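You operate a simulated robot arm through the tools that you are given. There is no shell and no other tool. Be economical: measure what you need, move in short steps, check, and stop when the job is done.

You are at the controls of a simulated two-armed robot. One attempt, no reset.

## Task
Switch the scanner switch off. Open the bottom tester drawer, take the blue tray from the inside of the bottom tester drawer and put it on the top of the corner table and shut the drawer again. Fetch the yellow pad and set it on the number thirty-eight table patch. Open the locker door, put the yellow hood from the top shelf of the bench locker on the top of the corner table and shut the door again. Take the cable clip from the top of the workbench and leave it on the foot of the middle steel pin. Fetch the 40 A grey relay from the green mat on the workbench and set it on the number eight table patch. The order is free. Set down upright: yellow hood.

The check looks at the end state, three seconds after you hand in, the way a careful person would. Anything else that was tipped, shoved, dropped, spilled or broken makes it a failure.

## Robot
Two 7-joint arms with two-finger parallel grippers on one trunk, on a base that drives. Base frame: it is fixed to the floor where the robot stands at the start and does not move with it; the origin is under the middle of the robot, x ahead of it, y to its left, z up; the surface under the hand at the start is at about z = 800. Lengths are in mm, angles in rad, forces in N, time in s.
The left shoulder is at the start at [60, 189, 1253], the right one opposite. With the tool pointing down near the work surface each hand reaches from about 100 to 600 mm from the robot's upright axis, wherever it stands, measured 20 degrees to its own side. Places, roughly: blue tray (32x18x6 cm) [500, 1200, 200]; bottom tester drawer [400, 1200, 300]; cable clip (4x3x2 cm) [300, -5200, 800]; foot of the middle steel pin (18x18 cm) [-2780, -5000, 500]; grey relay [500, -4750, 750]; locker door [-2700, 1900, 1000]; number eight table patch (29x18 cm) [-2160, -2180, 660]; number thirty-eight table patch (29x18 cm) [-2160, 220, 660]; scanner switch [500, -100, 900]; top of the corner table [500, 3700, 800]; yellow hood (16x5x9 cm) [-2600, 1700, 1100]; yellow pad (7x5x5 cm) [-2200, 1500, 700]. Payload 3.43 kg a hand.
The tool frame of a hand sits at the grasp point between the pads (the TCP): z along the fingers, y along the line on which they close. The tips reach 30 mm beyond it. Largest opening 94 mm; finger width 28, thickness 10; the body of the gripper, 50 by 96 mm, starts 55 mm behind the TCP.
Orientation is told as [roll, pitch, yaw] about the base's x, y, z axes, in that order, counted from this pose: with the fingers straight down and closing along the base's y, the tool's x points along the base's -x, its y along +y and its z along -z.

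## Interface
- The arms move only by the tool servo_tool. It takes "left_motion", "right_motion" or both (then of equal length, played together; a hand with none holds still); each is a list of rows, each an object (a shift or turn left out is 0, a gripper value left out holds the last) with "turn": the turn, a rotation vector about the tool's x, y, z in rad, a list of three; "xyz": the shift along the tool's x, y, z in m, a list of three; "grip": the gripper command, from -1 (shut) to 1 (fully open), values between in proportion. In form: [{"turn": [wx, wy, wz], "xyz": [dx, dy, dz], "grip": grip}, ...]. A call has 1 to 12 rows; each row shifts and turns the commanded pose from where the row before left it, along the tool's axes as they then stand. Rows are played at 5 a second. More than 50 mm and 0.15 rad between two rows, or a gripper value outside its range, and nothing of the call is played. A pose out of reach is approached as far as the arm can. The call stops where the force on the tool passes 40 N (or 10 N more than at its start, if that is more) or the arm is blocked; 0.2 s more then pass. The fingers move at their own pace (about 153 mm/s each) and stop on an object; they squeeze with about 25 N. The grip force told is the motor's: it shows also when the fingers shut on nothing. Time passes only in rows, and 0.2 s behind the last, so rows that do not move let the fingers close. The reply holds the time, the measured pose of the TCP, the force on the tool along the base axes, the opening and the grip force, in the units named above and with some noise, with the torque about the TCP (base axes, N m) and any sound that the robot's microphone picked up, and new pictures: "views" is both (left out), scene, wrist or none (wrist: the cameras of the hands that moved).
- Cameras (640 x 400 px; columns grow to the right, rows downward): "scene" is now at [5.9, -2.4, 1788.7]; the picture's right is [-0.03, -1.00, 0.00], its down [-0.87, 0.02, -0.49] and it looks along [0.49, -0.01, -0.87] (base axes); focal length 279 px, centre (320, 200). "left" rides on the left gripper at [76, -14, -103] in its tool frame; the picture's right is [0.18, 0.98, 0.00], its down [-0.75, 0.14, -0.64] and it looks along [-0.63, 0.12, 0.77] (tool axes); focal length 243 px, centre (320, 200). "right" rides on the right gripper at [76, 14, -102] in its tool frame; the picture's right is [-0.18, 0.98, 0.00], its down [-0.75, -0.14, -0.64] and it looks along [-0.63, -0.12, 0.77] (tool axes); focal length 243 px, centre (320, 200). There is no depth. A picture from a camera that has moved, and an enlarged one, comes with that camera's place and axes in the base frame and with its lens.
- lift_body(by): slides the trunk up (or, below 0, down) by that many mm; the arms and the scene camera ride with it, the base frame stays. It gives what a move gives, with no picture.
- drive_base(legs): drives the robot by 1 to 6 legs, each [ahead, left, turn to the left] in mm, mm and rad, along the robot's own axes; the way and the turn of a leg run together, so that a leg with both is an arc; at most 1500 mm and 3.142 rad a leg. The arms and the cameras ride along, it lands a little off, and it stops where it bumps. It gives what a move gives, and a new picture of the scene camera.
- turn_head(pan, tilt): turns the head with the scene camera to pan (to the left, within 1.501 rad either way) and tilt (down, from -0.506 to 1.204), counted from straight ahead of the robot. It gives what a move gives, and a new picture of the scene camera.
- close_up(camera, box): a new picture of the part [left, top, right, bottom] of that camera's present view, enlarged. It takes no simulated time.
- finish_job(): hands the job in; it is judged then, once.

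Work in short steps. Places have to be worked out from the pictures, the camera data and where the tool is seen: move nearer, look again, correct. Check each grasp and each placing, and mend what went wrong. You have 217 turns and 260 pictures in all, those below and enlarged ones among them. Open the grippers and draw the arms clear of the work before you hand the job in, unless the task says otherwise; then end with one line.

The tools are called after "Request:" as name(argument=value, ...) on one line, values as JSON. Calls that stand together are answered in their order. servo_tool: Moves the arms, as the interface text tells. Its arguments: {"type":"object","properties":{"left_motion":{"type":"array","items":{"type":"object","properties":{"turn":{"type":"array","items":{"type":"number"}},"xyz":{"type":"array","items":{"type":"number"}},"grip":{"type":"number"}}}},"right_motion":{"type":"array","items":{"type":"object","properties":{"turn":{"type":"array","items":{"type":"number"}},"xyz":{"type":"array","items":{"type":"number"}},"grip":{"type":"number"}}}},"views":{"type":"string","enum":["both","scene","wrist","none"]}},"required":[]} The other tools are called the same way: lift_body (by) slides the trunk up or down; drive_base (legs) drives the base; turn_head (pan, tilt) turns the head that bears the scene camera; close_up (camera, box) takes an enlarged picture of a part of a camera's view; finish_job () hands the job in.

At the start:

```text
time: 0.0
left_eef_pos: [403.6, 85.3, 1173.0]
left_ee_rot: [0.0, 0.001, 0.001]
left_force: [-0.3, -0.4, 0.6]
left_wrist_torque: [-0.02, 0.0, 0.03]
left_grip_width: 93.8
left_grasp_force: 0.1
right_eef_pos: [319.3, -142.3, 1197.5]
right_ee_rot: [0.0, 0.001, 0.0]
right_force: [0.0, -0.8, 0.2]
right_wrist_torque: [-0.05, 0.02, -0.04]
right_grip_width: 94.2
right_grasp_force: 0.0
trunk travel left (down, up): [-925.0, 65.0]
robot x, y, heading: [3.0, -3.2, 0.0]
head pan, tilt: [-0.028, 1.063]
```

scene: 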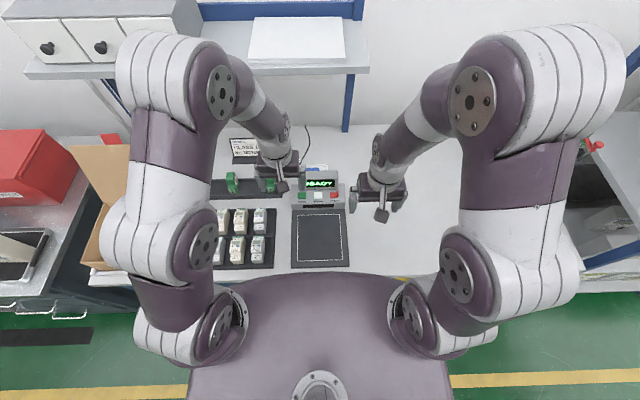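
right: 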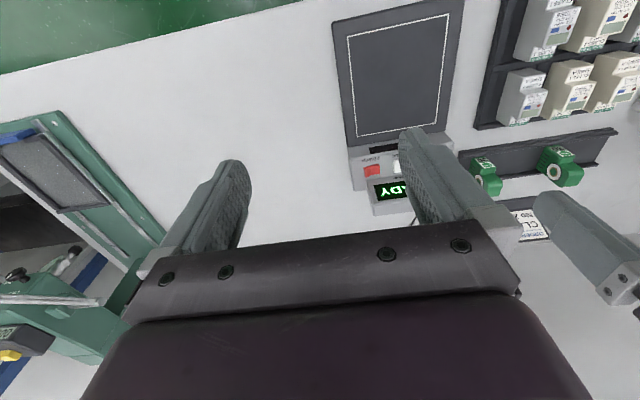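
left: 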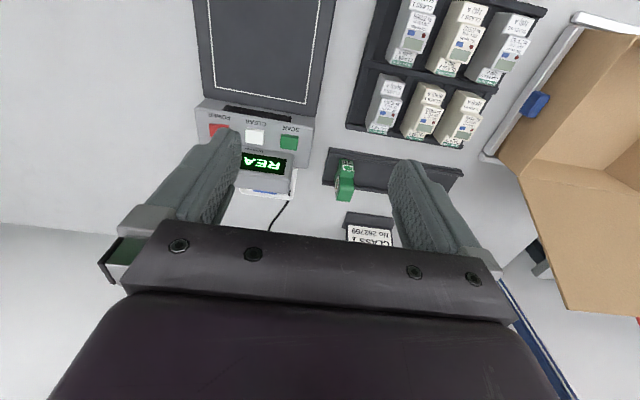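

The scanner with its buttons is ahead; I look closer at it.

Request:
close_up(camera="scene", box=[240, 130, 400, 230])

Request:
close_up(camera="left", box=[190, 70, 350, 220])

```text
4.00 times, centred on (320, 180) of scene
camera zoom: at [5.9, -2.4, 1788.7], right [-0.03, -1.0, 0.0], down [-0.87, 0.02, -0.49], along [0.49, -0.01, -0.87], focal length 1116 px, centre (320, 280)
```

zoom: 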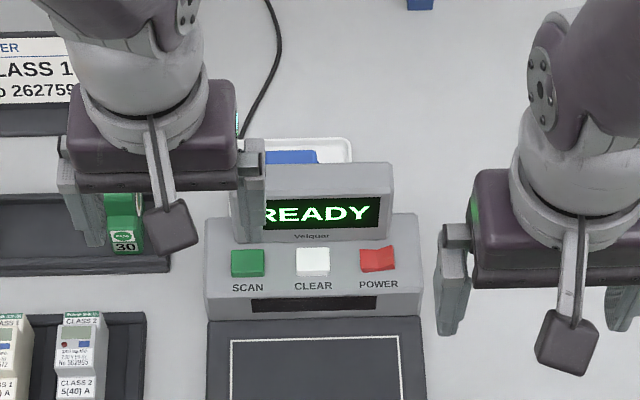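

```text
2.67 times, centred on (270, 145) of left
camera zoom: at [328.6, 69.6, 1275.8], right [-0.18, 0.98, 0.0], down [0.75, 0.14, 0.64], along [0.63, 0.12, -0.77], focal length 647 px, centre (453, 347)
```

zoom: 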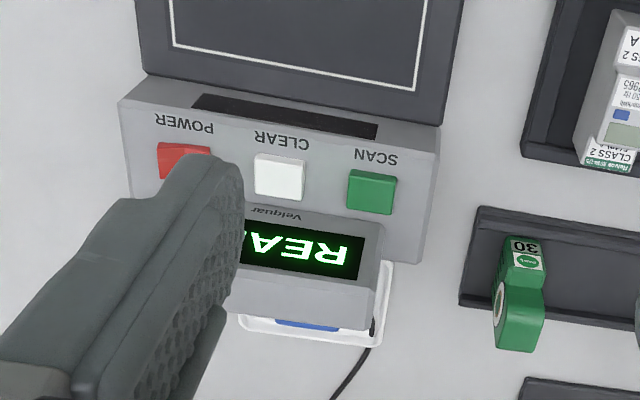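

Request:
close_up(camera="scene", box=[315, 180, 355, 210])

Request:
close_up(camera="right", box=[340, 130, 420, 220])

```text
13.33 times, centred on (335, 195) of scene
camera zoom: at [5.9, -2.4, 1788.7], right [-0.03, -1.0, 0.0], down [-0.87, 0.02, -0.49], along [0.49, -0.01, -0.87], focal length 3721 px, centre (120, 267)
```

zoom: 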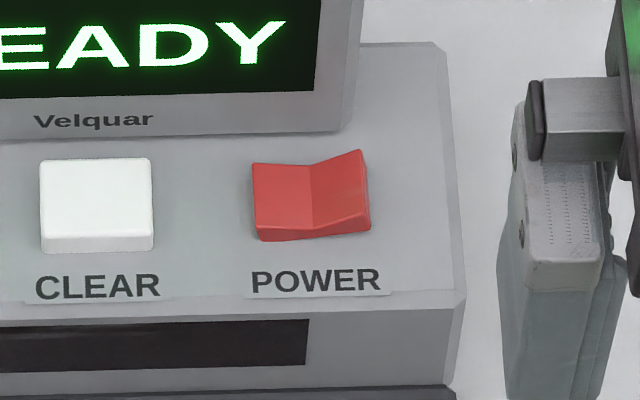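

```text
4.44 times, centred on (380, 175) of right
camera zoom: at [244.2, -127.2, 1299.7], right [0.18, 0.98, 0.0], down [0.75, -0.14, 0.64], along [0.63, -0.12, -0.77], focal length 1078 px, centre (53, 311)
```

zoom: 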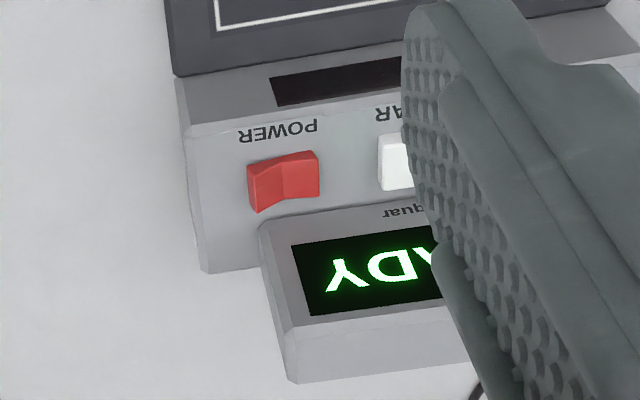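

The red POWER rocker has its right half (−y) raised, at about [553, −80, 853]. I move the right hand shut above that half.

Request:
servo_tool(right_motion=[{"xyz": [-0.028, 0.007, 0.031], "grip": -1}, {"xyz": [-0.028, 0.007, 0.031]}, {"xyz": [-0.028, 0.007, 0.031]}, {"xyz": [-0.028, 0.007, 0.031]}, {"xyz": [-0.028, 0.007, 0.031]}, {"xyz": [-0.028, 0.007, 0.031]}, {"xyz": [-0.028, 0.007, 0.031]}, {"xyz": [-0.028, 0.007, 0.031]}, {}], views="both")

```text
time: 2.0
left_eef_pos: [403.7, 84.4, 1173.5]
left_ee_rot: [-0.002, -0.001, 0.001]
left_force: [-0.6, -0.3, -0.3]
left_wrist_torque: [0.0, -0.01, 0.0]
left_grip_width: 94.0
left_grasp_force: 0.0
right_eef_pos: [538.6, -83.3, 951.2]
right_ee_rot: [0.0, -0.001, 0.0]
right_force: [0.2, -0.5, -0.1]
right_wrist_torque: [-0.02, 0.0, -0.01]
right_grip_width: 0.0
right_grasp_force: 24.9
trunk travel left (down, up): [-925.0, 65.0]
robot x, y, heading: [-3.6, 0.2, 0.004]
head pan, tilt: [-0.028, 1.063]
camera scene: at [4.9, -2.4, 1788.7], right [-0.03, -1.0, 0.0], down [-0.87, 0.02, -0.49], along [0.49, -0.01, -0.87], focal length 279 px, centre (320, 200)
camera right: at [462.5, -69.7, 1053.7], right [0.18, 0.98, 0.0], down [0.75, -0.14, 0.64], along [0.63, -0.12, -0.77], focal length 243 px, centre (320, 200)
```

scene: 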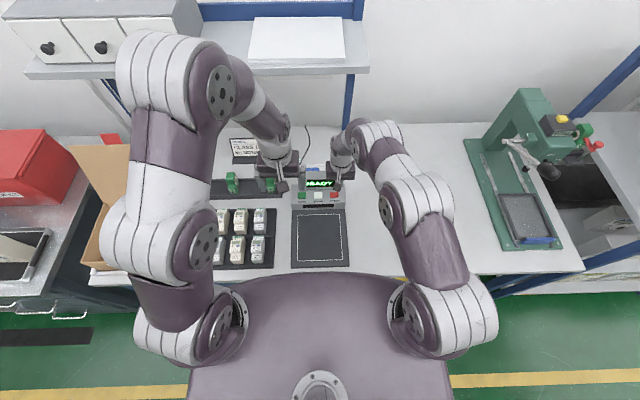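
right: 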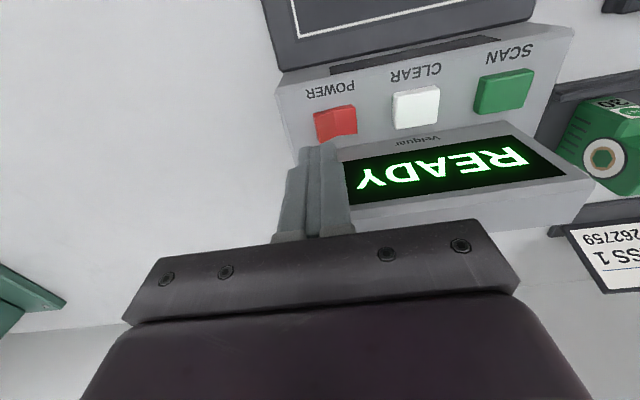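

Aligned; descend onto the raised half.

Request:
servo_tool(right_motion=[{"xyz": [-0.005, -0.004, 0.03]}, {"xyz": [0, 0, 0.025]}, {"xyz": [0, 0, 0.008]}, {"xyz": [0, 0, 0.005]}, {"xyz": [0, 0, 0.004]}, {"xyz": [0, 0, 0.004]}, {"xyz": [0, 0, 0.004]}, {"xyz": [0, 0, 0.003]}], views="wrist")

```text
time: 2.6
left_eef_pos: [400.6, 82.7, 1173.3]
left_ee_rot: [0.0, -0.004, -0.003]
left_force: [1.0, 0.2, -0.6]
left_wrist_torque: [0.01, 0.0, 0.0]
left_grip_width: 94.3
left_grasp_force: 0.2
right_eef_pos: [543.2, -89.7, 900.8]
right_ee_rot: [-0.003, 0.003, 0.0]
right_force: [-8.7, -5.0, 17.8]
right_wrist_torque: [-0.09, 0.05, 0.03]
right_grip_width: 0.0
right_grasp_force: 25.2
trunk travel left (down, up): [-925.0, 65.0]
robot x, y, heading: [-1.3, -0.1, 0.0]
head pan, tilt: [-0.028, 1.063]
stopped in row 3 (right hand): the force on the tool passed its limit at 74 N (the readings are from after the stop); the commanded pose is now the measured one
camera right: at [468.8, -76.4, 1003.2], right [0.18, 0.98, 0.0], down [0.76, -0.14, 0.64], along [0.63, -0.12, -0.77], focal length 243 px, centre (320, 200)
```

right: 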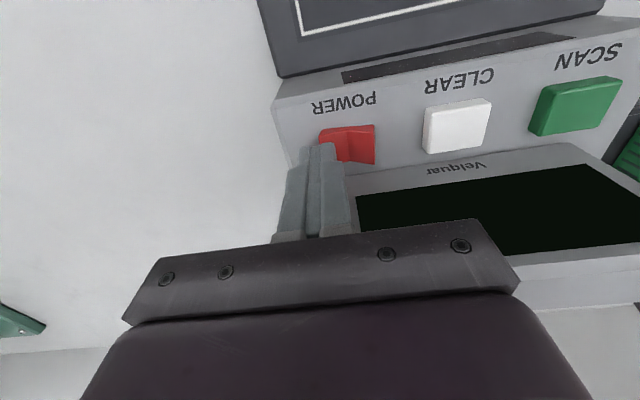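

The display went dark. Raise and check the rocker.

Request:
servo_tool(right_motion=[{"xyz": [0, 0, -0.04]}, {"xyz": [0.02, 0, -0.04]}, {"xyz": [0.03, 0, -0.035]}, {"xyz": [0.03, -0.01, -0.035]}, {"xyz": [0.03, -0.01, -0.035]}, {"xyz": [0.03, -0.01, -0.035]}, {}], views="wrist")

Request:
close_up(camera="scene", box=[280, 170, 360, 220])

```text
time: 4.2
left_eef_pos: [403.4, 83.6, 1173.1]
left_ee_rot: [0.0, 0.003, -0.003]
left_force: [0.0, -0.4, 0.9]
left_wrist_torque: [0.0, 0.02, 0.02]
left_grip_width: 93.7
left_grasp_force: 0.0
right_eef_pos: [405.8, -118.6, 1115.0]
right_ee_rot: [-0.003, 0.006, 0.001]
right_force: [-0.2, 0.8, 0.0]
right_wrist_torque: [0.01, 0.02, 0.01]
right_grip_width: 0.0
right_grasp_force: 25.1
trunk travel left (down, up): [-925.0, 65.0]
robot x, y, heading: [1.2, -0.1, -0.004]
head pan, tilt: [-0.028, 1.063]
camera right: at [331.6, -105.1, 1219.2], right [0.18, 0.98, 0.0], down [0.76, -0.14, 0.64], along [0.63, -0.12, -0.77], focal length 243 px, centre (320, 200)
```

right: 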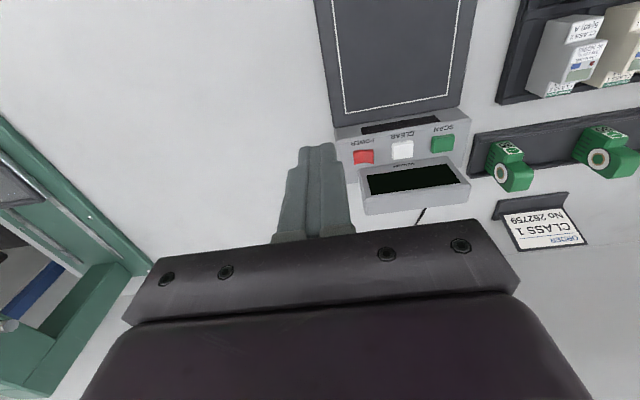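

```text
8.00 times, centred on (320, 195) of scene
camera zoom: at [7.2, -2.5, 1788.6], right [-0.03, -1.0, 0.0], down [-0.87, 0.03, -0.49], along [0.49, -0.01, -0.87], focal length 2233 px, centre (320, 240)
```

zoom: 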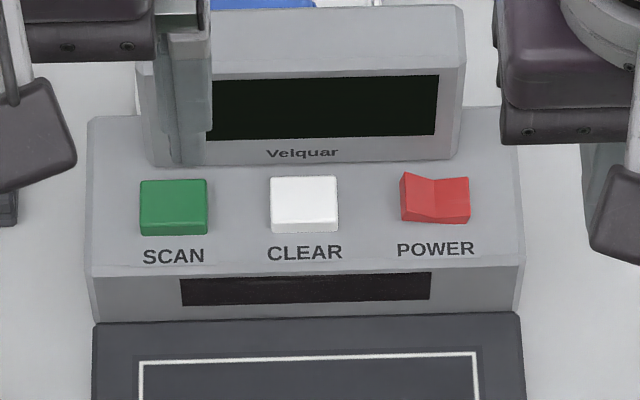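

The scanner is off. Look left and around to map the surroundings.

Request:
turn_head(pan=1.2, tilt=0.6)

Request:
turn_head(pan=0.6, tilt=0.6)

```text
time: 5.7
left_eef_pos: [404.3, 82.3, 1173.8]
left_ee_rot: [-0.001, 0.0, 0.0]
left_force: [0.1, -0.1, 0.3]
left_wrist_torque: [0.01, -0.02, 0.01]
left_grip_width: 94.0
left_grasp_force: 0.0
right_eef_pos: [406.3, -120.1, 1117.2]
right_ee_rot: [-0.001, 0.005, 0.0]
right_force: [0.3, -0.5, -0.6]
right_wrist_torque: [-0.03, 0.0, -0.02]
right_grip_width: 0.0
right_grasp_force: 25.4
trunk travel left (down, up): [-925.0, 65.0]
robot x, y, heading: [-0.1, -2.4, -0.0]
head pan, tilt: [1.201, 0.6]
camera scene: at [-27.5, 81.7, 1824.9], right [0.93, -0.36, 0.0], down [-0.21, -0.53, -0.82], along [0.3, 0.77, -0.57], focal length 279 px, centre (320, 200)
```

scene: 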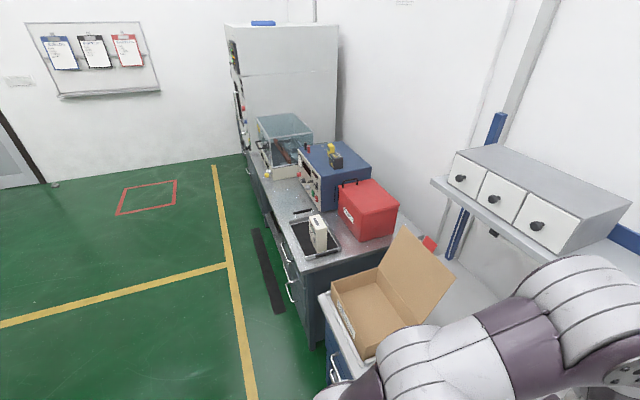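

```text
time: 6.7
left_eef_pos: [404.9, 83.0, 1172.8]
left_ee_rot: [0.0, -0.001, -0.001]
left_force: [-0.5, -0.1, 0.8]
left_wrist_torque: [0.03, 0.0, -0.03]
left_grip_width: 93.9
left_grasp_force: 0.1
right_eef_pos: [405.8, -118.9, 1115.4]
right_ee_rot: [-0.002, 0.005, 0.0]
right_force: [0.3, -0.9, -0.1]
right_wrist_torque: [0.0, -0.01, 0.06]
right_grip_width: 0.0
right_grasp_force: 25.5
trunk travel left (down, up): [-925.0, 65.0]
robot x, y, heading: [1.1, 1.4, -0.005]
head pan, tilt: [0.6, 0.6]
camera scene: at [13.4, 49.3, 1824.9], right [0.56, -0.83, 0.0], down [-0.47, -0.32, -0.83], along [0.68, 0.47, -0.56], focal length 279 px, centre (320, 200)
```

scene: 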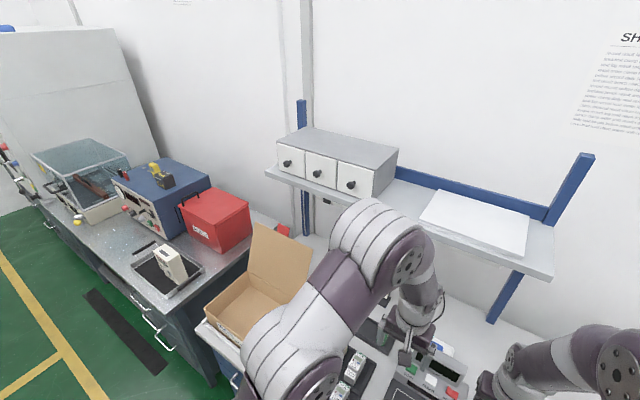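

Back off from the bench, then slide left to stand in front of the tester drawers.

Request:
drive_base(legs=[[-600, 0, 0], [0, 1150, 0]])

Request:
turn_head(pan=0, tilt=0.8)

```text
time: 15.6
left_eef_pos: [-168.0, 1266.3, 1172.9]
left_ee_rot: [0.0, 0.0, -0.016]
left_force: [0.0, -0.1, 0.2]
left_wrist_torque: [0.0, 0.01, -0.02]
left_grip_width: 94.1
left_grasp_force: 0.0
right_eef_pos: [-169.4, 1064.4, 1117.3]
right_ee_rot: [-0.001, 0.006, -0.015]
right_force: [0.1, -0.6, -0.2]
right_wrist_torque: [0.01, 0.02, -0.02]
right_grip_width: 0.0
right_grasp_force: 25.3
trunk travel left (down, up): [-925.0, 65.0]
robot x, y, heading: [-574.5, 1191.4, -0.017]
head pan, tilt: [0.6, 0.6]
camera scene: at [-559.8, 1238.3, 1824.9], right [0.55, -0.83, 0.0], down [-0.47, -0.31, -0.83], along [0.69, 0.45, -0.56], focal length 279 px, centre (320, 200)
```

scene: 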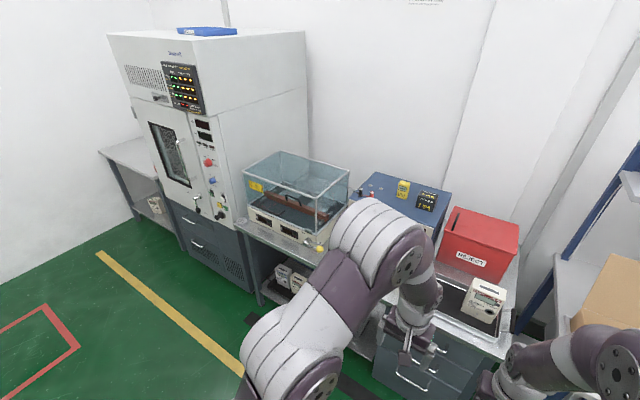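

```text
time: 16.6
left_eef_pos: [-167.1, 1266.3, 1171.6]
left_ee_rot: [0.0, -0.001, -0.017]
left_force: [-0.2, 1.0, -1.0]
left_wrist_torque: [-0.01, 0.03, 0.02]
left_grip_width: 93.9
left_grasp_force: 0.0
right_eef_pos: [-170.1, 1064.3, 1117.5]
right_ee_rot: [-0.003, 0.005, -0.015]
right_force: [-0.2, 0.5, -0.4]
right_wrist_torque: [0.01, -0.03, -0.05]
right_grip_width: 0.0
right_grasp_force: 24.8
trunk travel left (down, up): [-925.0, 65.0]
robot x, y, heading: [-570.5, 1192.1, -0.013]
head pan, tilt: [0.0, 0.799]
camera scene: at [-553.0, 1188.9, 1808.0], right [-0.02, -1.0, 0.0], down [-0.72, 0.01, -0.7], along [0.7, -0.01, -0.72], focal length 279 px, centre (320, 200)
```

scene: 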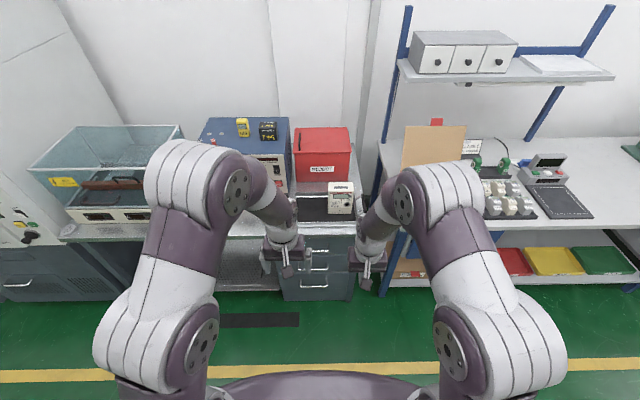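

Request:
close_up(camera="scene", box=[240, 200, 400, 310])

```text
3.64 times, centred on (320, 255) of scene
camera zoom: at [-553.0, 1188.9, 1808.0], right [-0.02, -1.0, 0.0], down [-0.72, 0.01, -0.7], along [0.7, -0.01, -0.72], focal length 1015 px, centre (320, 0)
```

zoom: 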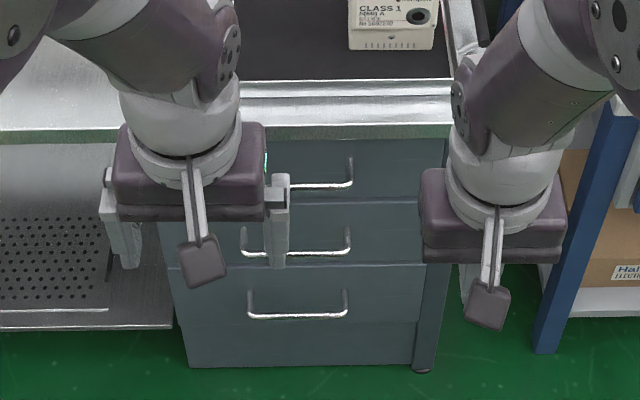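

The bottom drawer handle is a horizontal bar near [205, 1212, 315]. I yaw the left gripper a quarter turn so that it closes fore-aft and tuck the right hand back.

Request:
servo_tool(left_motion=[{"turn": [0, 0, 0.131]}, {"turn": [0, 0, 0.131]}, {"turn": [0, 0, 0.131]}, {"turn": [0, 0, 0.131]}, {"turn": [0, 0, 0.131]}, {"turn": [0, 0, 0.131]}, {"turn": [0, 0, 0.131]}, {"turn": [0, 0, 0.131]}, {"turn": [0, 0, 0.131]}, {"turn": [0, 0, 0.131]}, {"turn": [0, 0, 0.131]}, {"turn": [0, 0, 0.131]}], right_motion=[{"xyz": [0.014, -0.015, 0]}, {"xyz": [0.014, -0.015, 0]}, {"xyz": [0.014, -0.015, 0]}, {"xyz": [0.014, -0.015, 0]}, {"xyz": [0.014, -0.015, 0]}, {"xyz": [0.014, -0.015, 0]}, {"xyz": [0.014, -0.015, 0]}, {"xyz": [0.014, -0.015, 0]}, {"xyz": [0.014, -0.015, 0]}, {"xyz": [0.014, -0.015, 0]}, {"xyz": [0.014, -0.015, 0]}, {"xyz": [0.014, -0.015, 0]}], views="none")

Request:
servo_tool(left_motion=[{"turn": [-0.14, 0, 0]}, {"turn": [-0.14, 0, 0]}, {"turn": [-0.14, 0, 0]}, {"turn": [-0.14, 0, 0]}, {"turn": [-0.14, 0, 0]}, {"turn": [-0.14, 0, 0]}, {"turn": [-0.14, 0, 0]}, {}], views="both")

```text
time: 19.2
left_eef_pos: [-168.5, 1265.9, 1173.7]
left_ee_rot: [0.0, 0.001, -1.591]
left_force: [0.4, -0.7, -0.2]
left_wrist_torque: [-0.02, 0.0, 0.02]
left_grip_width: 93.9
left_grasp_force: 0.1
right_eef_pos: [-340.2, 889.3, 1117.3]
right_ee_rot: [0.0, 0.005, -0.015]
right_force: [0.7, -0.1, -0.1]
right_wrist_torque: [0.02, -0.01, -0.02]
right_grip_width: 0.0
right_grasp_force: 24.5
trunk travel left (down, up): [-925.0, 65.0]
robot x, y, heading: [-574.0, 1191.8, -0.017]
head pan, tilt: [0.0, 0.799]
```

```text
time: 21.0
left_eef_pos: [-168.5, 1277.6, 1170.9]
left_ee_rot: [0.873, 0.05, -1.564]
left_force: [-0.9, 0.3, 0.9]
left_wrist_torque: [0.0, -0.02, 0.0]
left_grip_width: 94.1
left_grasp_force: 0.2
left hand out of reach, approached as far as the arm can: row 5
right_eef_pos: [-339.2, 888.0, 1117.4]
right_ee_rot: [0.0, 0.005, -0.017]
right_force: [0.1, 0.7, -0.5]
right_wrist_torque: [0.03, -0.01, -0.03]
right_grip_width: 0.0
right_grasp_force: 25.4
trunk travel left (down, up): [-925.0, 65.0]
robot x, y, heading: [-573.2, 1188.9, -0.02]
head pan, tilt: [0.0, 0.799]
camera scene: at [-551.9, 1188.4, 1808.0], right [-0.02, -1.0, 0.0], down [-0.72, 0.01, -0.7], along [0.7, -0.01, -0.72], focal length 279 px, centre (320, 200)
camera left: at [-256.3, 1350.1, 1229.3], right [0.63, 0.15, 0.76], down [-0.39, -0.78, 0.48], along [0.67, -0.61, -0.43], focal length 243 px, centre (320, 200)
```

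scene: 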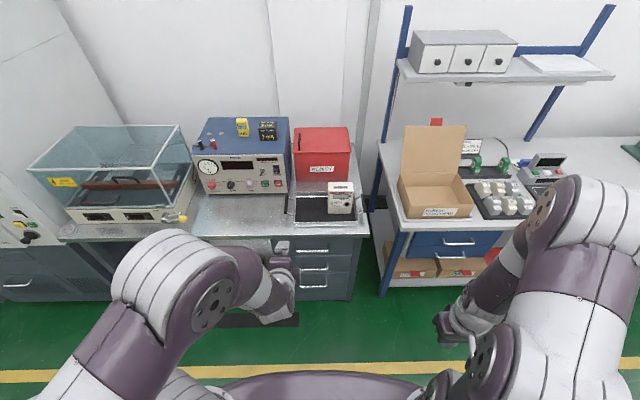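
left: 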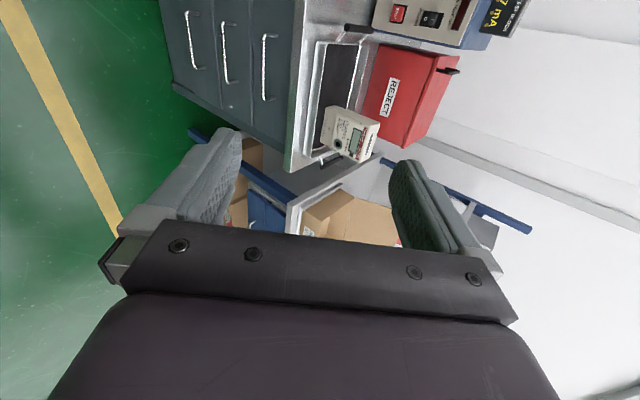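

Left gripper is tilted forward about 50°. Lower the trunk.

Request:
lift_body(by=-720)

Request:
turn_head(pan=0, tilt=0.65)

```text
refused: -720 is not a number from -400 to 400
```

```text
time: 21.7
left_eef_pos: [-170.0, 1278.2, 1170.7]
left_ee_rot: [0.872, 0.05, -1.563]
left_force: [1.1, 0.9, 0.7]
left_wrist_torque: [-0.01, -0.02, -0.03]
left_grip_width: 94.0
left_grasp_force: 0.1
right_eef_pos: [-338.5, 888.8, 1117.1]
right_ee_rot: [-0.002, 0.004, -0.016]
right_force: [-0.1, -0.8, 0.3]
right_wrist_torque: [-0.01, -0.04, -0.01]
right_grip_width: 0.1
right_grasp_force: 24.8
trunk travel left (down, up): [-925.0, 65.0]
robot x, y, heading: [-573.3, 1190.6, -0.016]
head pan, tilt: [0.0, 0.649]
camera scene: at [-546.8, 1188.8, 1820.6], right [-0.02, -1.0, 0.0], down [-0.6, 0.01, -0.8], along [0.8, -0.01, -0.61], focal length 279 px, centre (320, 200)
```

scene: 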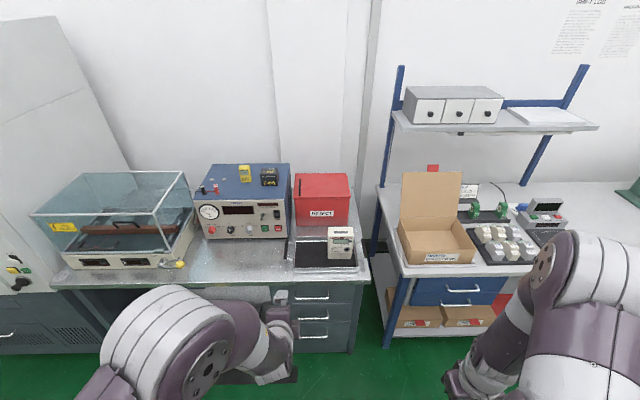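

Request:
lift_body(by=-360)

Request:
lift_body(by=-360)

Request:
turn_head(pan=0, tilt=0.6)

```text
time: 25.2
left_eef_pos: [-169.6, 1278.1, 810.5]
left_ee_rot: [0.871, 0.049, -1.565]
left_force: [0.4, -0.4, 0.0]
left_wrist_torque: [-0.04, 0.02, -0.01]
left_grip_width: 93.9
left_grasp_force: 0.0
right_eef_pos: [-339.3, 888.7, 756.3]
right_ee_rot: [-0.002, 0.004, -0.015]
right_force: [-1.0, 0.5, 0.1]
right_wrist_torque: [-0.03, -0.03, 0.04]
right_grip_width: 0.0
right_grasp_force: 24.9
trunk travel left (down, up): [-565.0, 425.0]
robot x, y, heading: [-573.5, 1189.3, -0.021]
head pan, tilt: [0.0, 0.649]
```

```text
time: 28.7
left_eef_pos: [-168.8, 1278.1, 451.1]
left_ee_rot: [0.868, 0.049, -1.564]
left_force: [-0.3, 0.1, 0.0]
left_wrist_torque: [0.0, 0.01, 0.01]
left_grip_width: 94.0
left_grasp_force: 0.0
right_eef_pos: [-340.1, 888.9, 397.3]
right_ee_rot: [-0.002, 0.006, -0.016]
right_force: [0.4, -0.1, 0.3]
right_wrist_torque: [-0.01, -0.02, -0.04]
right_grip_width: 0.0
right_grasp_force: 24.8
trunk travel left (down, up): [-205.0, 785.0]
robot x, y, heading: [-571.1, 1192.1, -0.015]
head pan, tilt: [0.0, 0.649]
```

```text
time: 29.4
left_eef_pos: [-170.0, 1277.2, 450.0]
left_ee_rot: [0.869, 0.048, -1.562]
left_force: [0.0, -0.1, -0.4]
left_wrist_torque: [-0.05, 0.05, -0.01]
left_grip_width: 93.9
left_grasp_force: 0.1
right_eef_pos: [-339.5, 888.4, 396.7]
right_ee_rot: [-0.001, 0.005, -0.016]
right_force: [-0.3, 0.1, 0.2]
right_wrist_torque: [-0.01, -0.01, -0.01]
right_grip_width: 0.0
right_grasp_force: 24.7
trunk travel left (down, up): [-205.0, 785.0]
robot x, y, heading: [-573.9, 1192.5, -0.018]
head pan, tilt: [0.0, 0.6]
camera scene: at [-545.4, 1188.8, 1104.9], right [-0.02, -1.0, 0.0], down [-0.57, 0.01, -0.82], along [0.82, -0.01, -0.57], focal length 279 px, centre (320, 200)
```

scene: 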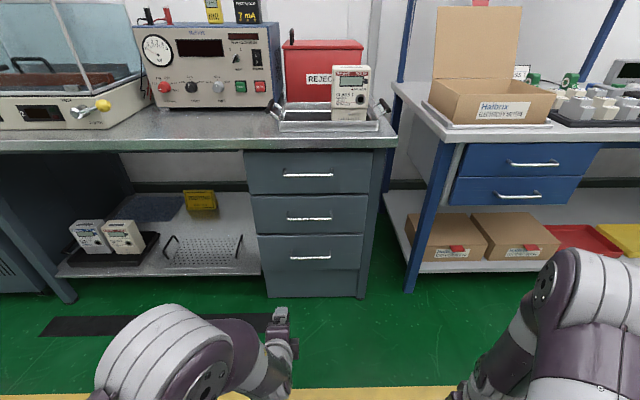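

Request:
close_up(camera="scene", box=[240, 140, 400, 310])

```text
2.35 times, centred on (320, 225) of scene
camera zoom: at [-545.4, 1188.8, 1104.9], right [-0.02, -1.0, 0.0], down [-0.57, 0.01, -0.82], along [0.82, -0.01, -0.57], focal length 657 px, centre (320, 141)
```

zoom: 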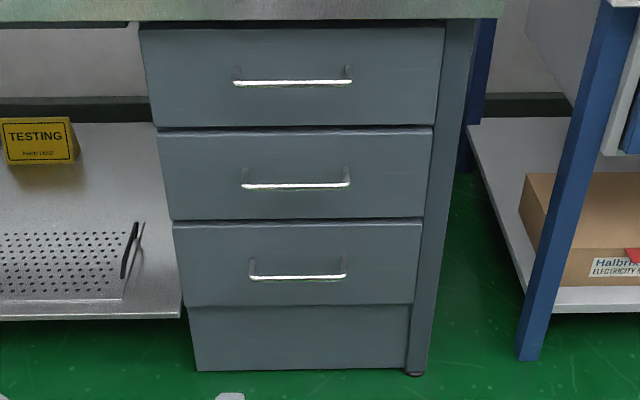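

The bottom handle bar is at about [206, 1215, 312], standing ~34 mm off the face. Drive nearer and part the fingers to ~45 mm.

Request:
drive_base(legs=[[270, -58, 0.017]])

Request:
servo_tool(left_motion=[{"grip": -0.1}, {}], views="wrist")

```text
time: 31.3
left_eef_pos: [97.7, 1225.5, 451.1]
left_ee_rot: [0.871, 0.05, -1.541]
left_force: [0.7, -0.2, -0.3]
left_wrist_torque: [0.01, -0.04, -0.01]
left_grip_width: 93.9
left_grasp_force: 0.0
right_eef_pos: [-63.0, 832.1, 396.5]
right_ee_rot: [-0.001, 0.005, 0.007]
right_force: [0.4, 0.6, -0.1]
right_wrist_torque: [0.0, 0.01, -0.01]
right_grip_width: 0.3
right_grasp_force: 25.1
trunk travel left (down, up): [-205.0, 785.0]
robot x, y, heading: [-302.5, 1126.9, 0.002]
head pan, tilt: [0.0, 0.6]
camera scene: at [-275.7, 1127.7, 1104.9], right [0.01, -1.0, 0.0], down [-0.56, 0.0, -0.83], along [0.83, 0.0, -0.56], focal length 279 px, centre (320, 200)
```

scene: 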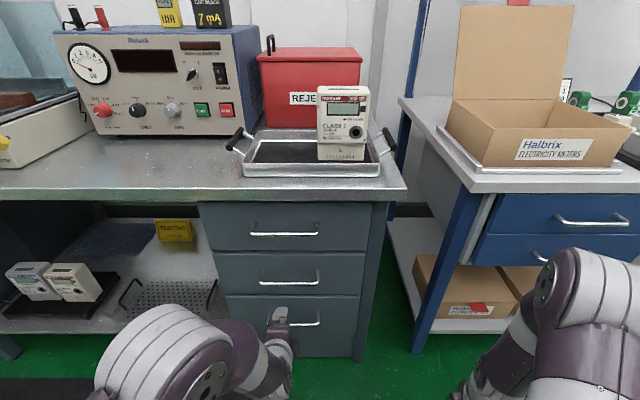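

```text
time: 31.9
left_eef_pos: [97.3, 1225.8, 450.3]
left_ee_rot: [0.869, 0.048, -1.541]
left_force: [-0.1, 0.7, 0.1]
left_wrist_torque: [0.03, 0.02, 0.0]
left_grip_width: 42.4
left_grasp_force: 0.1
right_eef_pos: [-63.6, 831.9, 398.0]
right_ee_rot: [-0.002, 0.006, 0.006]
right_force: [0.8, -1.1, -0.5]
right_wrist_torque: [0.02, -0.01, 0.01]
right_grip_width: 0.1
right_grasp_force: 25.0
trunk travel left (down, up): [-205.0, 785.0]
robot x, y, heading: [-305.8, 1131.5, 0.006]
head pan, tilt: [0.0, 0.6]
camera left: at [8.9, 1295.9, 509.6], right [0.63, 0.17, 0.76], down [-0.38, -0.79, 0.48], along [0.68, -0.59, -0.43], focal length 243 px, centre (320, 200)
```

left: 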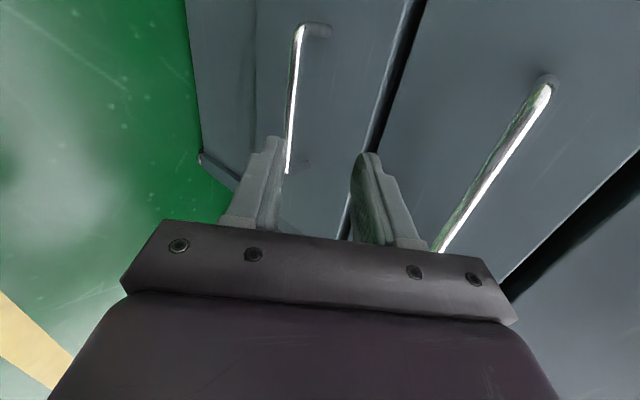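

Request:
servo_tool(left_motion=[{"xyz": [-0.005, -0.012, 0.045]}, {"xyz": [-0.005, -0.012, 0.045]}, {}], views="wrist")

```text
time: 32.7
left_eef_pos: [152.4, 1221.8, 377.1]
left_ee_rot: [0.869, 0.048, -1.54]
left_force: [0.1, 0.5, -0.3]
left_wrist_torque: [0.01, -0.01, 0.01]
left_grip_width: 42.1
left_grasp_force: 0.1
right_eef_pos: [-63.4, 831.7, 397.8]
right_ee_rot: [-0.002, 0.005, 0.009]
right_force: [0.3, -0.5, -0.6]
right_wrist_torque: [0.0, 0.0, -0.02]
right_grip_width: 0.0
right_grasp_force: 25.5
trunk travel left (down, up): [-205.0, 785.0]
robot x, y, heading: [-303.8, 1126.5, 0.009]
head pan, tilt: [0.0, 0.6]
camera left: at [62.7, 1291.0, 434.5], right [0.63, 0.17, 0.76], down [-0.38, -0.79, 0.48], along [0.68, -0.59, -0.43], focal length 243 px, centre (320, 200)
```

left: 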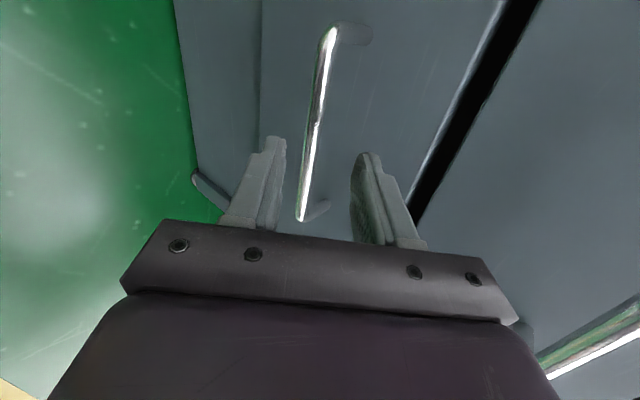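

Bar resolves to about [213, 1205, 322]. Advance onto it and close.

Request:
servo_tool(left_motion=[{"xyz": [-0.005, -0.001, 0.03]}, {"xyz": [-0.005, -0.001, 0.028]}, {"xyz": [0, 0, 0.01]}, {}], views="wrist")

```text
time: 33.5
left_eef_pos: [196.7, 1216.2, 331.6]
left_ee_rot: [0.873, 0.05, -1.539]
left_force: [-37.8, 1.2, 32.5]
left_wrist_torque: [-0.41, -1.57, -0.42]
left_grip_width: 42.3
left_grasp_force: 0.0
right_eef_pos: [-65.7, 831.8, 398.9]
right_ee_rot: [-0.003, 0.0, 0.01]
right_force: [0.5, -1.0, -0.1]
right_wrist_torque: [0.02, 0.01, 0.01]
right_grip_width: 0.1
right_grasp_force: 25.2
trunk travel left (down, up): [-205.0, 785.0]
robot x, y, heading: [-307.7, 1130.8, 0.003]
head pan, tilt: [0.0, 0.6]
stopped in row 4 (left hand): the force on the tool passed its limit at 63 N (the readings are from after the stop); the commanded pose is now the measured one
camera left: at [108.0, 1285.8, 391.1], right [0.63, 0.16, 0.76], down [-0.38, -0.79, 0.48], along [0.68, -0.59, -0.43], focal length 243 px, centre (320, 200)
```

left: 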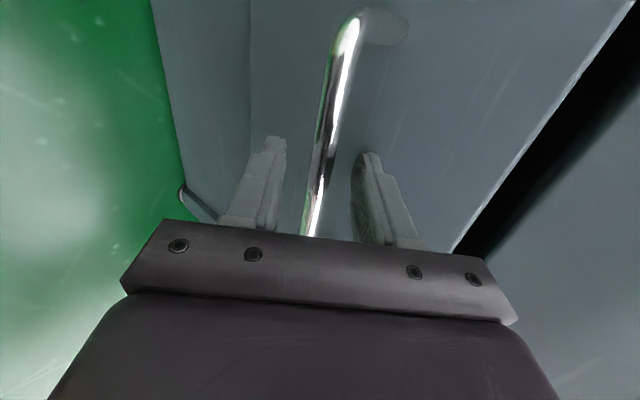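

The bar lies between the fingers, the upper tip touches the face. Ease back 5 mm and close.

Request:
servo_tool(left_motion=[{"xyz": [0, 0, -0.006]}, {"grip": -1}, {}, {}, {}], views="wrist")

```text
time: 34.7
left_eef_pos: [195.2, 1214.1, 332.4]
left_ee_rot: [0.867, 0.049, -1.54]
left_force: [4.8, -1.9, -1.6]
left_wrist_torque: [-0.83, -0.05, 0.77]
left_grip_width: 16.1
left_grasp_force: 45.3
right_eef_pos: [-64.0, 832.3, 396.2]
right_ee_rot: [-0.003, 0.006, 0.007]
right_force: [0.0, 0.2, -0.5]
right_wrist_torque: [0.03, 0.03, 0.01]
right_grip_width: 0.0
right_grasp_force: 25.2
trunk travel left (down, up): [-205.0, 785.0]
robot x, y, heading: [-300.9, 1125.4, 0.004]
head pan, tilt: [0.0, 0.6]
camera left: at [105.9, 1285.6, 391.7], right [0.63, 0.17, 0.76], down [-0.38, -0.79, 0.49], along [0.68, -0.59, -0.44], focal length 243 px, centre (320, 200)
```

left: 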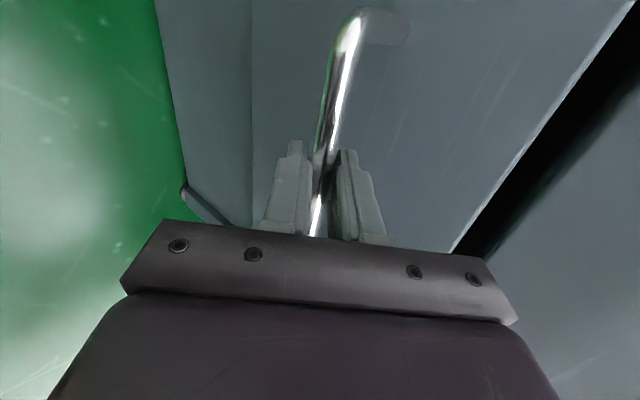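

Bar gripped. Pull the drawer by driving back.

Request:
drive_base(legs=[[-250, 0, 0]])

```text
time: 36.5
left_eef_pos: [-58.5, 1213.6, 333.8]
left_ee_rot: [0.868, 0.05, -1.541]
left_force: [-0.6, 2.3, 0.7]
left_wrist_torque: [-0.58, -0.04, 0.74]
left_grip_width: 15.9
left_grasp_force: 45.0
right_eef_pos: [-318.8, 832.6, 397.0]
right_ee_rot: [-0.004, 0.004, 0.01]
right_force: [0.7, 0.1, 0.2]
right_wrist_torque: [0.02, 0.0, 0.0]
right_grip_width: 0.0
right_grasp_force: 24.7
trunk travel left (down, up): [-205.0, 785.0]
robot x, y, heading: [-559.6, 1124.2, 0.0]
head pan, tilt: [0.0, 0.6]
camera scene: at [-530.6, 1126.3, 1104.9], right [0.01, -1.0, 0.0], down [-0.56, 0.0, -0.83], along [0.83, 0.01, -0.56], focal length 279 px, centre (320, 200)
```

scene: 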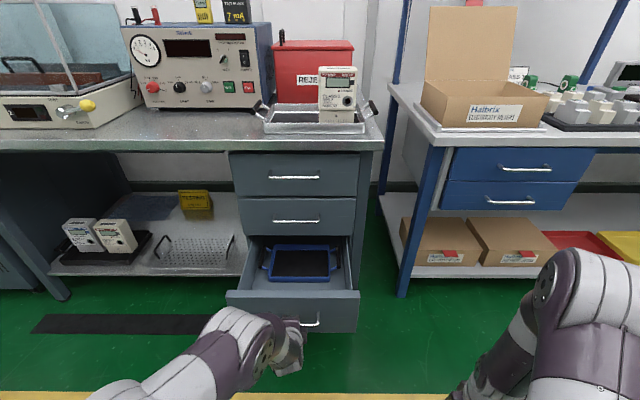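

Opening well. Pull a little further.

Request:
drive_base(legs=[[-100, 0, 0]])

Request:
close_up(camera="scene", box=[200, 220, 400, 345])

```text
time: 37.7
left_eef_pos: [-160.6, 1214.5, 332.3]
left_ee_rot: [0.867, 0.049, -1.538]
left_force: [-1.8, 2.9, 4.1]
left_wrist_torque: [-0.53, -0.02, 0.54]
left_grip_width: 15.7
left_grasp_force: 45.5
right_eef_pos: [-417.1, 830.6, 398.3]
right_ee_rot: [-0.004, 0.004, 0.011]
right_force: [-0.9, -0.1, 0.4]
right_wrist_torque: [0.01, 0.01, 0.0]
right_grip_width: 0.2
right_grasp_force: 25.0
trunk travel left (down, up): [-205.0, 785.0]
robot x, y, heading: [-663.6, 1124.9, 0.008]
head pan, tilt: [0.0, 0.6]
camera scene: at [-632.2, 1125.5, 1105.0], right [0.01, -1.0, 0.0], down [-0.56, -0.01, -0.83], along [0.83, 0.01, -0.56], focal length 279 px, centre (320, 200)
```

scene: 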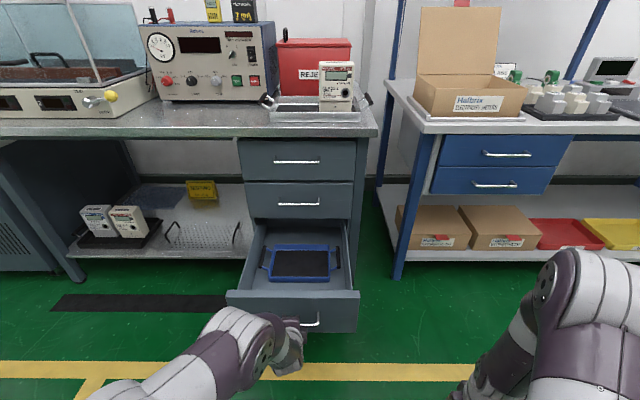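

```text
3.20 times, centred on (300, 282) of scene
camera zoom: at [-632.2, 1125.5, 1105.0], right [0.01, -1.0, 0.0], down [-0.56, -0.01, -0.83], along [0.83, 0.01, -0.56], focal length 893 px, centre (384, -64)
```

zoom: 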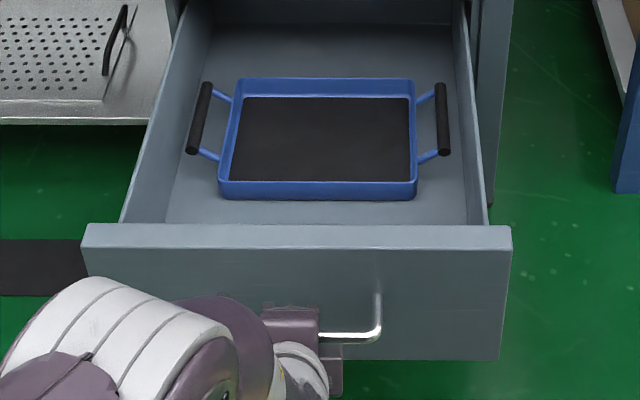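

The drawer is open about 360 mm; the tray has bar handles at its left and right ends, near [145, 1360, 310] and [145, 1066, 310]. Release the drawer handle and back off.

Request:
servo_tool(left_motion=[{"grip": 0.2}, {}, {"xyz": [0, 0, -0.04]}, {"xyz": [0, 0, -0.045]}, {"xyz": [0, 0, -0.045]}, {}], views="none")

Request:
lift_body(by=260)

Request:
servo_tool(left_motion=[{"turn": [0.145, 0, 0]}, {"turn": [0.145, 0, 0]}, {"turn": [0.145, 0, 0]}, {"turn": [0.145, 0, 0]}, {"turn": [0.145, 0, 0]}, {"turn": [0.145, 0, 0]}], views="none")

Request:
servo_tool(left_motion=[{"turn": [0, 0, -0.13]}, {"turn": [0, 0, -0.13]}, {"turn": [0, 0, -0.13]}, {"turn": [0, 0, -0.13]}, {"turn": [0, 0, -0.13]}, {"turn": [0, 0, -0.13]}, {"turn": [0, 0, -0.13]}, {"turn": [0, 0, -0.13]}, {"turn": [0, 0, -0.13]}, {"turn": [0, 0, -0.13]}, {"turn": [0, 0, -0.13]}, {"turn": [0, 0, -0.13]}], views="both")

```text
time: 39.1
left_eef_pos: [-262.1, 1207.2, 418.2]
left_ee_rot: [0.867, 0.049, -1.538]
left_force: [-0.3, -1.0, -0.7]
left_wrist_torque: [0.01, -0.03, 0.02]
left_grip_width: 56.6
left_grasp_force: 0.1
right_eef_pos: [-417.5, 831.2, 397.6]
right_ee_rot: [-0.003, 0.006, 0.01]
right_force: [0.1, 0.4, 0.1]
right_wrist_torque: [-0.03, -0.01, 0.01]
right_grip_width: 0.0
right_grasp_force: 25.2
trunk travel left (down, up): [-205.0, 785.0]
robot x, y, heading: [-662.1, 1125.3, 0.007]
head pan, tilt: [0.0, 0.6]
```

```text
time: 41.8
left_eef_pos: [-262.0, 1207.2, 678.5]
left_ee_rot: [0.868, 0.049, -1.538]
left_force: [1.0, -0.6, -0.4]
left_wrist_torque: [0.02, -0.03, 0.0]
left_grip_width: 56.4
left_grasp_force: 0.0
right_eef_pos: [-418.6, 830.5, 657.3]
right_ee_rot: [-0.001, 0.006, 0.011]
right_force: [0.0, -0.9, -0.3]
right_wrist_torque: [0.04, 0.03, -0.03]
right_grip_width: 0.2
right_grasp_force: 25.1
trunk travel left (down, up): [-465.0, 525.0]
robot x, y, heading: [-660.4, 1122.1, 0.013]
head pan, tilt: [0.0, 0.6]
```

```text
time: 43.2
left_eef_pos: [-261.4, 1207.1, 677.9]
left_ee_rot: [-0.005, 0.049, -1.538]
left_force: [0.2, 0.1, -0.7]
left_wrist_torque: [0.03, 0.02, 0.02]
left_grip_width: 56.4
left_grasp_force: 0.0
right_eef_pos: [-417.2, 830.0, 656.8]
right_ee_rot: [-0.003, 0.004, 0.011]
right_force: [0.9, -1.1, 0.1]
right_wrist_torque: [0.01, 0.0, -0.01]
right_grip_width: 0.0
right_grasp_force: 25.3
trunk travel left (down, up): [-465.0, 525.0]
robot x, y, heading: [-659.9, 1126.4, 0.012]
head pan, tilt: [0.0, 0.6]
```

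```text
time: 45.8
left_eef_pos: [-262.1, 1207.0, 677.9]
left_ee_rot: [0.05, 0.004, 0.025]
left_force: [-0.7, 0.1, -0.7]
left_wrist_torque: [-0.02, 0.01, 0.05]
left_grip_width: 56.7
left_grasp_force: 0.1
right_eef_pos: [-418.0, 831.3, 656.9]
right_ee_rot: [0.0, 0.006, 0.01]
right_force: [-0.2, 0.2, 0.2]
right_wrist_torque: [-0.04, -0.02, -0.02]
right_grip_width: 0.1
right_grasp_force: 25.1
trunk travel left (down, up): [-465.0, 525.0]
robot x, y, heading: [-659.2, 1123.4, 0.01]
head pan, tilt: [0.0, 0.6]
camera scene: at [-631.8, 1125.3, 1364.9], right [0.01, -1.0, 0.0], down [-0.56, 0.0, -0.83], along [0.82, 0.01, -0.56], focal length 279 px, centre (320, 200)
camera left: at [-336.7, 1185.3, 780.1], right [-0.21, 0.98, 0.05], down [0.75, 0.13, 0.65], along [0.62, 0.17, -0.76], focal length 243 px, centre (320, 200)
```

scene: 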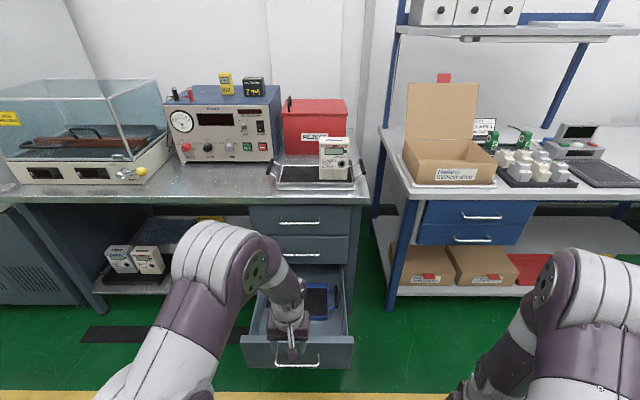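
left: 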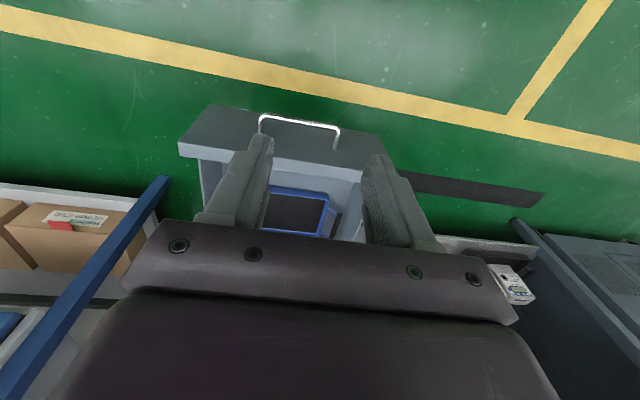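

Move both hands into the two-handed pose, tops leaning inward.

Request:
servo_tool(left_motion=[{"xyz": [-0.021, 0.008, 0], "grip": -0.15}, {"xyz": [-0.021, 0.008, 0]}, {"xyz": [-0.021, 0.008, 0]}, {"xyz": [-0.021, 0.008, 0]}, {"xyz": [-0.021, 0.008, 0]}, {"xyz": [-0.021, 0.008, 0]}, {"xyz": [-0.021, 0.008, 0]}, {"xyz": [-0.021, 0.008, 0]}, {"turn": [-0.1, 0, 0]}, {"turn": [-0.1, 0, 0]}, {"turn": [-0.1, 0, 0]}, {"turn": [-0.05, 0, 0]}], right_motion=[{"xyz": [-0.04, 0.018, -0.003], "grip": -0.15}, {"xyz": [-0.04, 0.018, -0.003]}, {"xyz": [-0.04, 0.018, -0.003]}, {"xyz": [-0.04, 0.018, -0.003]}, {"xyz": [-0.04, 0.018, -0.003]}, {"xyz": [-0.04, 0.018, -0.003]}, {"xyz": [-0.04, 0.018, -0.003]}, {"xyz": [-0.04, 0.018, -0.003]}, {"turn": [0.1, 0, 0]}, {"turn": [0.1, 0, 0]}, {"turn": [0.1, 0, 0]}, {"turn": [0.1, 0, 0]}], views="none")

Request:
drive_base(legs=[[240, 88, -0.01]])

Request:
turn_head(pan=0, tilt=0.9)

```text
time: 48.4
left_eef_pos: [-109.4, 1279.3, 673.3]
left_ee_rot: [0.401, 0.004, 0.022]
left_force: [-0.9, 0.0, 0.0]
left_wrist_torque: [0.01, 0.0, 0.0]
left_grip_width: 39.8
left_grasp_force: 0.0
left hand out of reach, approached as far as the arm can: row 11, 12
right_eef_pos: [-104.2, 975.1, 677.3]
right_ee_rot: [-0.402, 0.005, 0.008]
right_force: [0.1, -0.1, 0.1]
right_wrist_torque: [-0.01, -0.01, 0.0]
right_grip_width: 39.9
right_grasp_force: 0.0
right hand out of reach, approached as far as the arm can: row 12
trunk travel left (down, up): [-465.0, 525.0]
robot x, y, heading: [-660.3, 1124.7, 0.005]
head pan, tilt: [0.0, 0.6]
```

```text
time: 50.2
left_eef_pos: [139.4, 1355.8, 673.1]
left_ee_rot: [0.398, 0.003, 0.005]
left_force: [0.7, -0.1, -0.5]
left_wrist_torque: [-0.02, 0.0, -0.01]
left_grip_width: 40.1
left_grasp_force: 0.0
right_eef_pos: [138.8, 1052.5, 676.4]
right_ee_rot: [-0.403, 0.006, -0.007]
right_force: [0.0, 0.0, -0.5]
right_wrist_torque: [0.0, 0.02, 0.0]
right_grip_width: 39.8
right_grasp_force: 0.2
trunk travel left (down, up): [-465.0, 525.0]
robot x, y, heading: [-413.2, 1213.7, -0.005]
head pan, tilt: [0.0, 0.6]
camera scene: at [-385.2, 1211.2, 1364.8], right [-0.01, -1.0, 0.0], down [-0.57, 0.0, -0.82], along [0.82, -0.01, -0.57], focal length 279 px, centre (320, 200)
```

scene: 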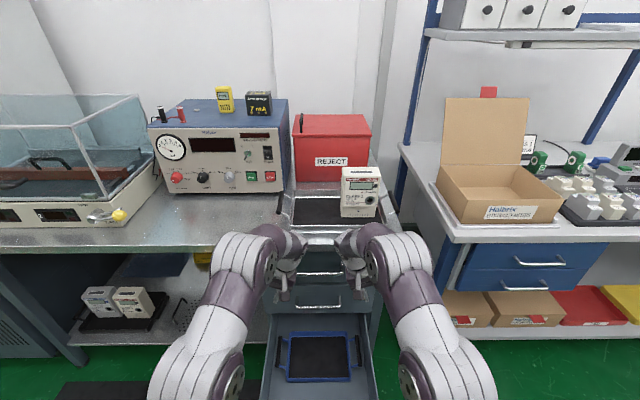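

```text
time: 51.0
left_eef_pos: [138.8, 1355.2, 672.0]
left_ee_rot: [0.401, 0.001, 0.005]
left_force: [-0.9, 0.0, -0.4]
left_wrist_torque: [0.0, 0.0, 0.0]
left_grip_width: 40.1
left_grasp_force: 0.0
right_eef_pos: [138.2, 1051.9, 677.5]
right_ee_rot: [-0.403, 0.006, -0.006]
right_force: [0.1, -0.4, 0.8]
right_wrist_torque: [-0.02, -0.01, -0.01]
right_grip_width: 39.8
right_grasp_force: 0.1
trunk travel left (down, up): [-465.0, 525.0]
robot x, y, heading: [-417.0, 1209.8, -0.005]
head pan, tilt: [0.0, 0.901]
camera scene: at [-399.0, 1211.0, 1340.2], right [-0.01, -1.0, 0.0], down [-0.78, 0.01, -0.62], along [0.62, -0.01, -0.78], focal length 279 px, centre (320, 200)
```

scene: 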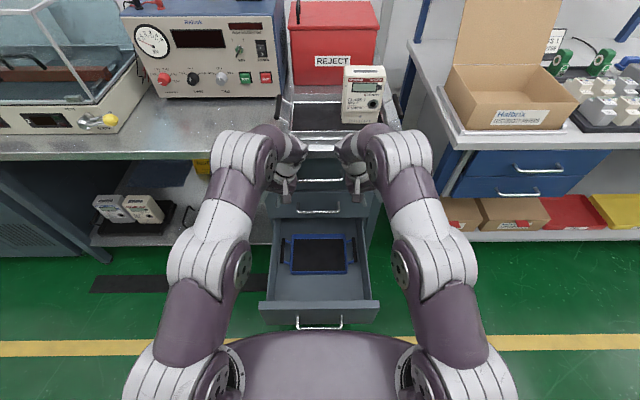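

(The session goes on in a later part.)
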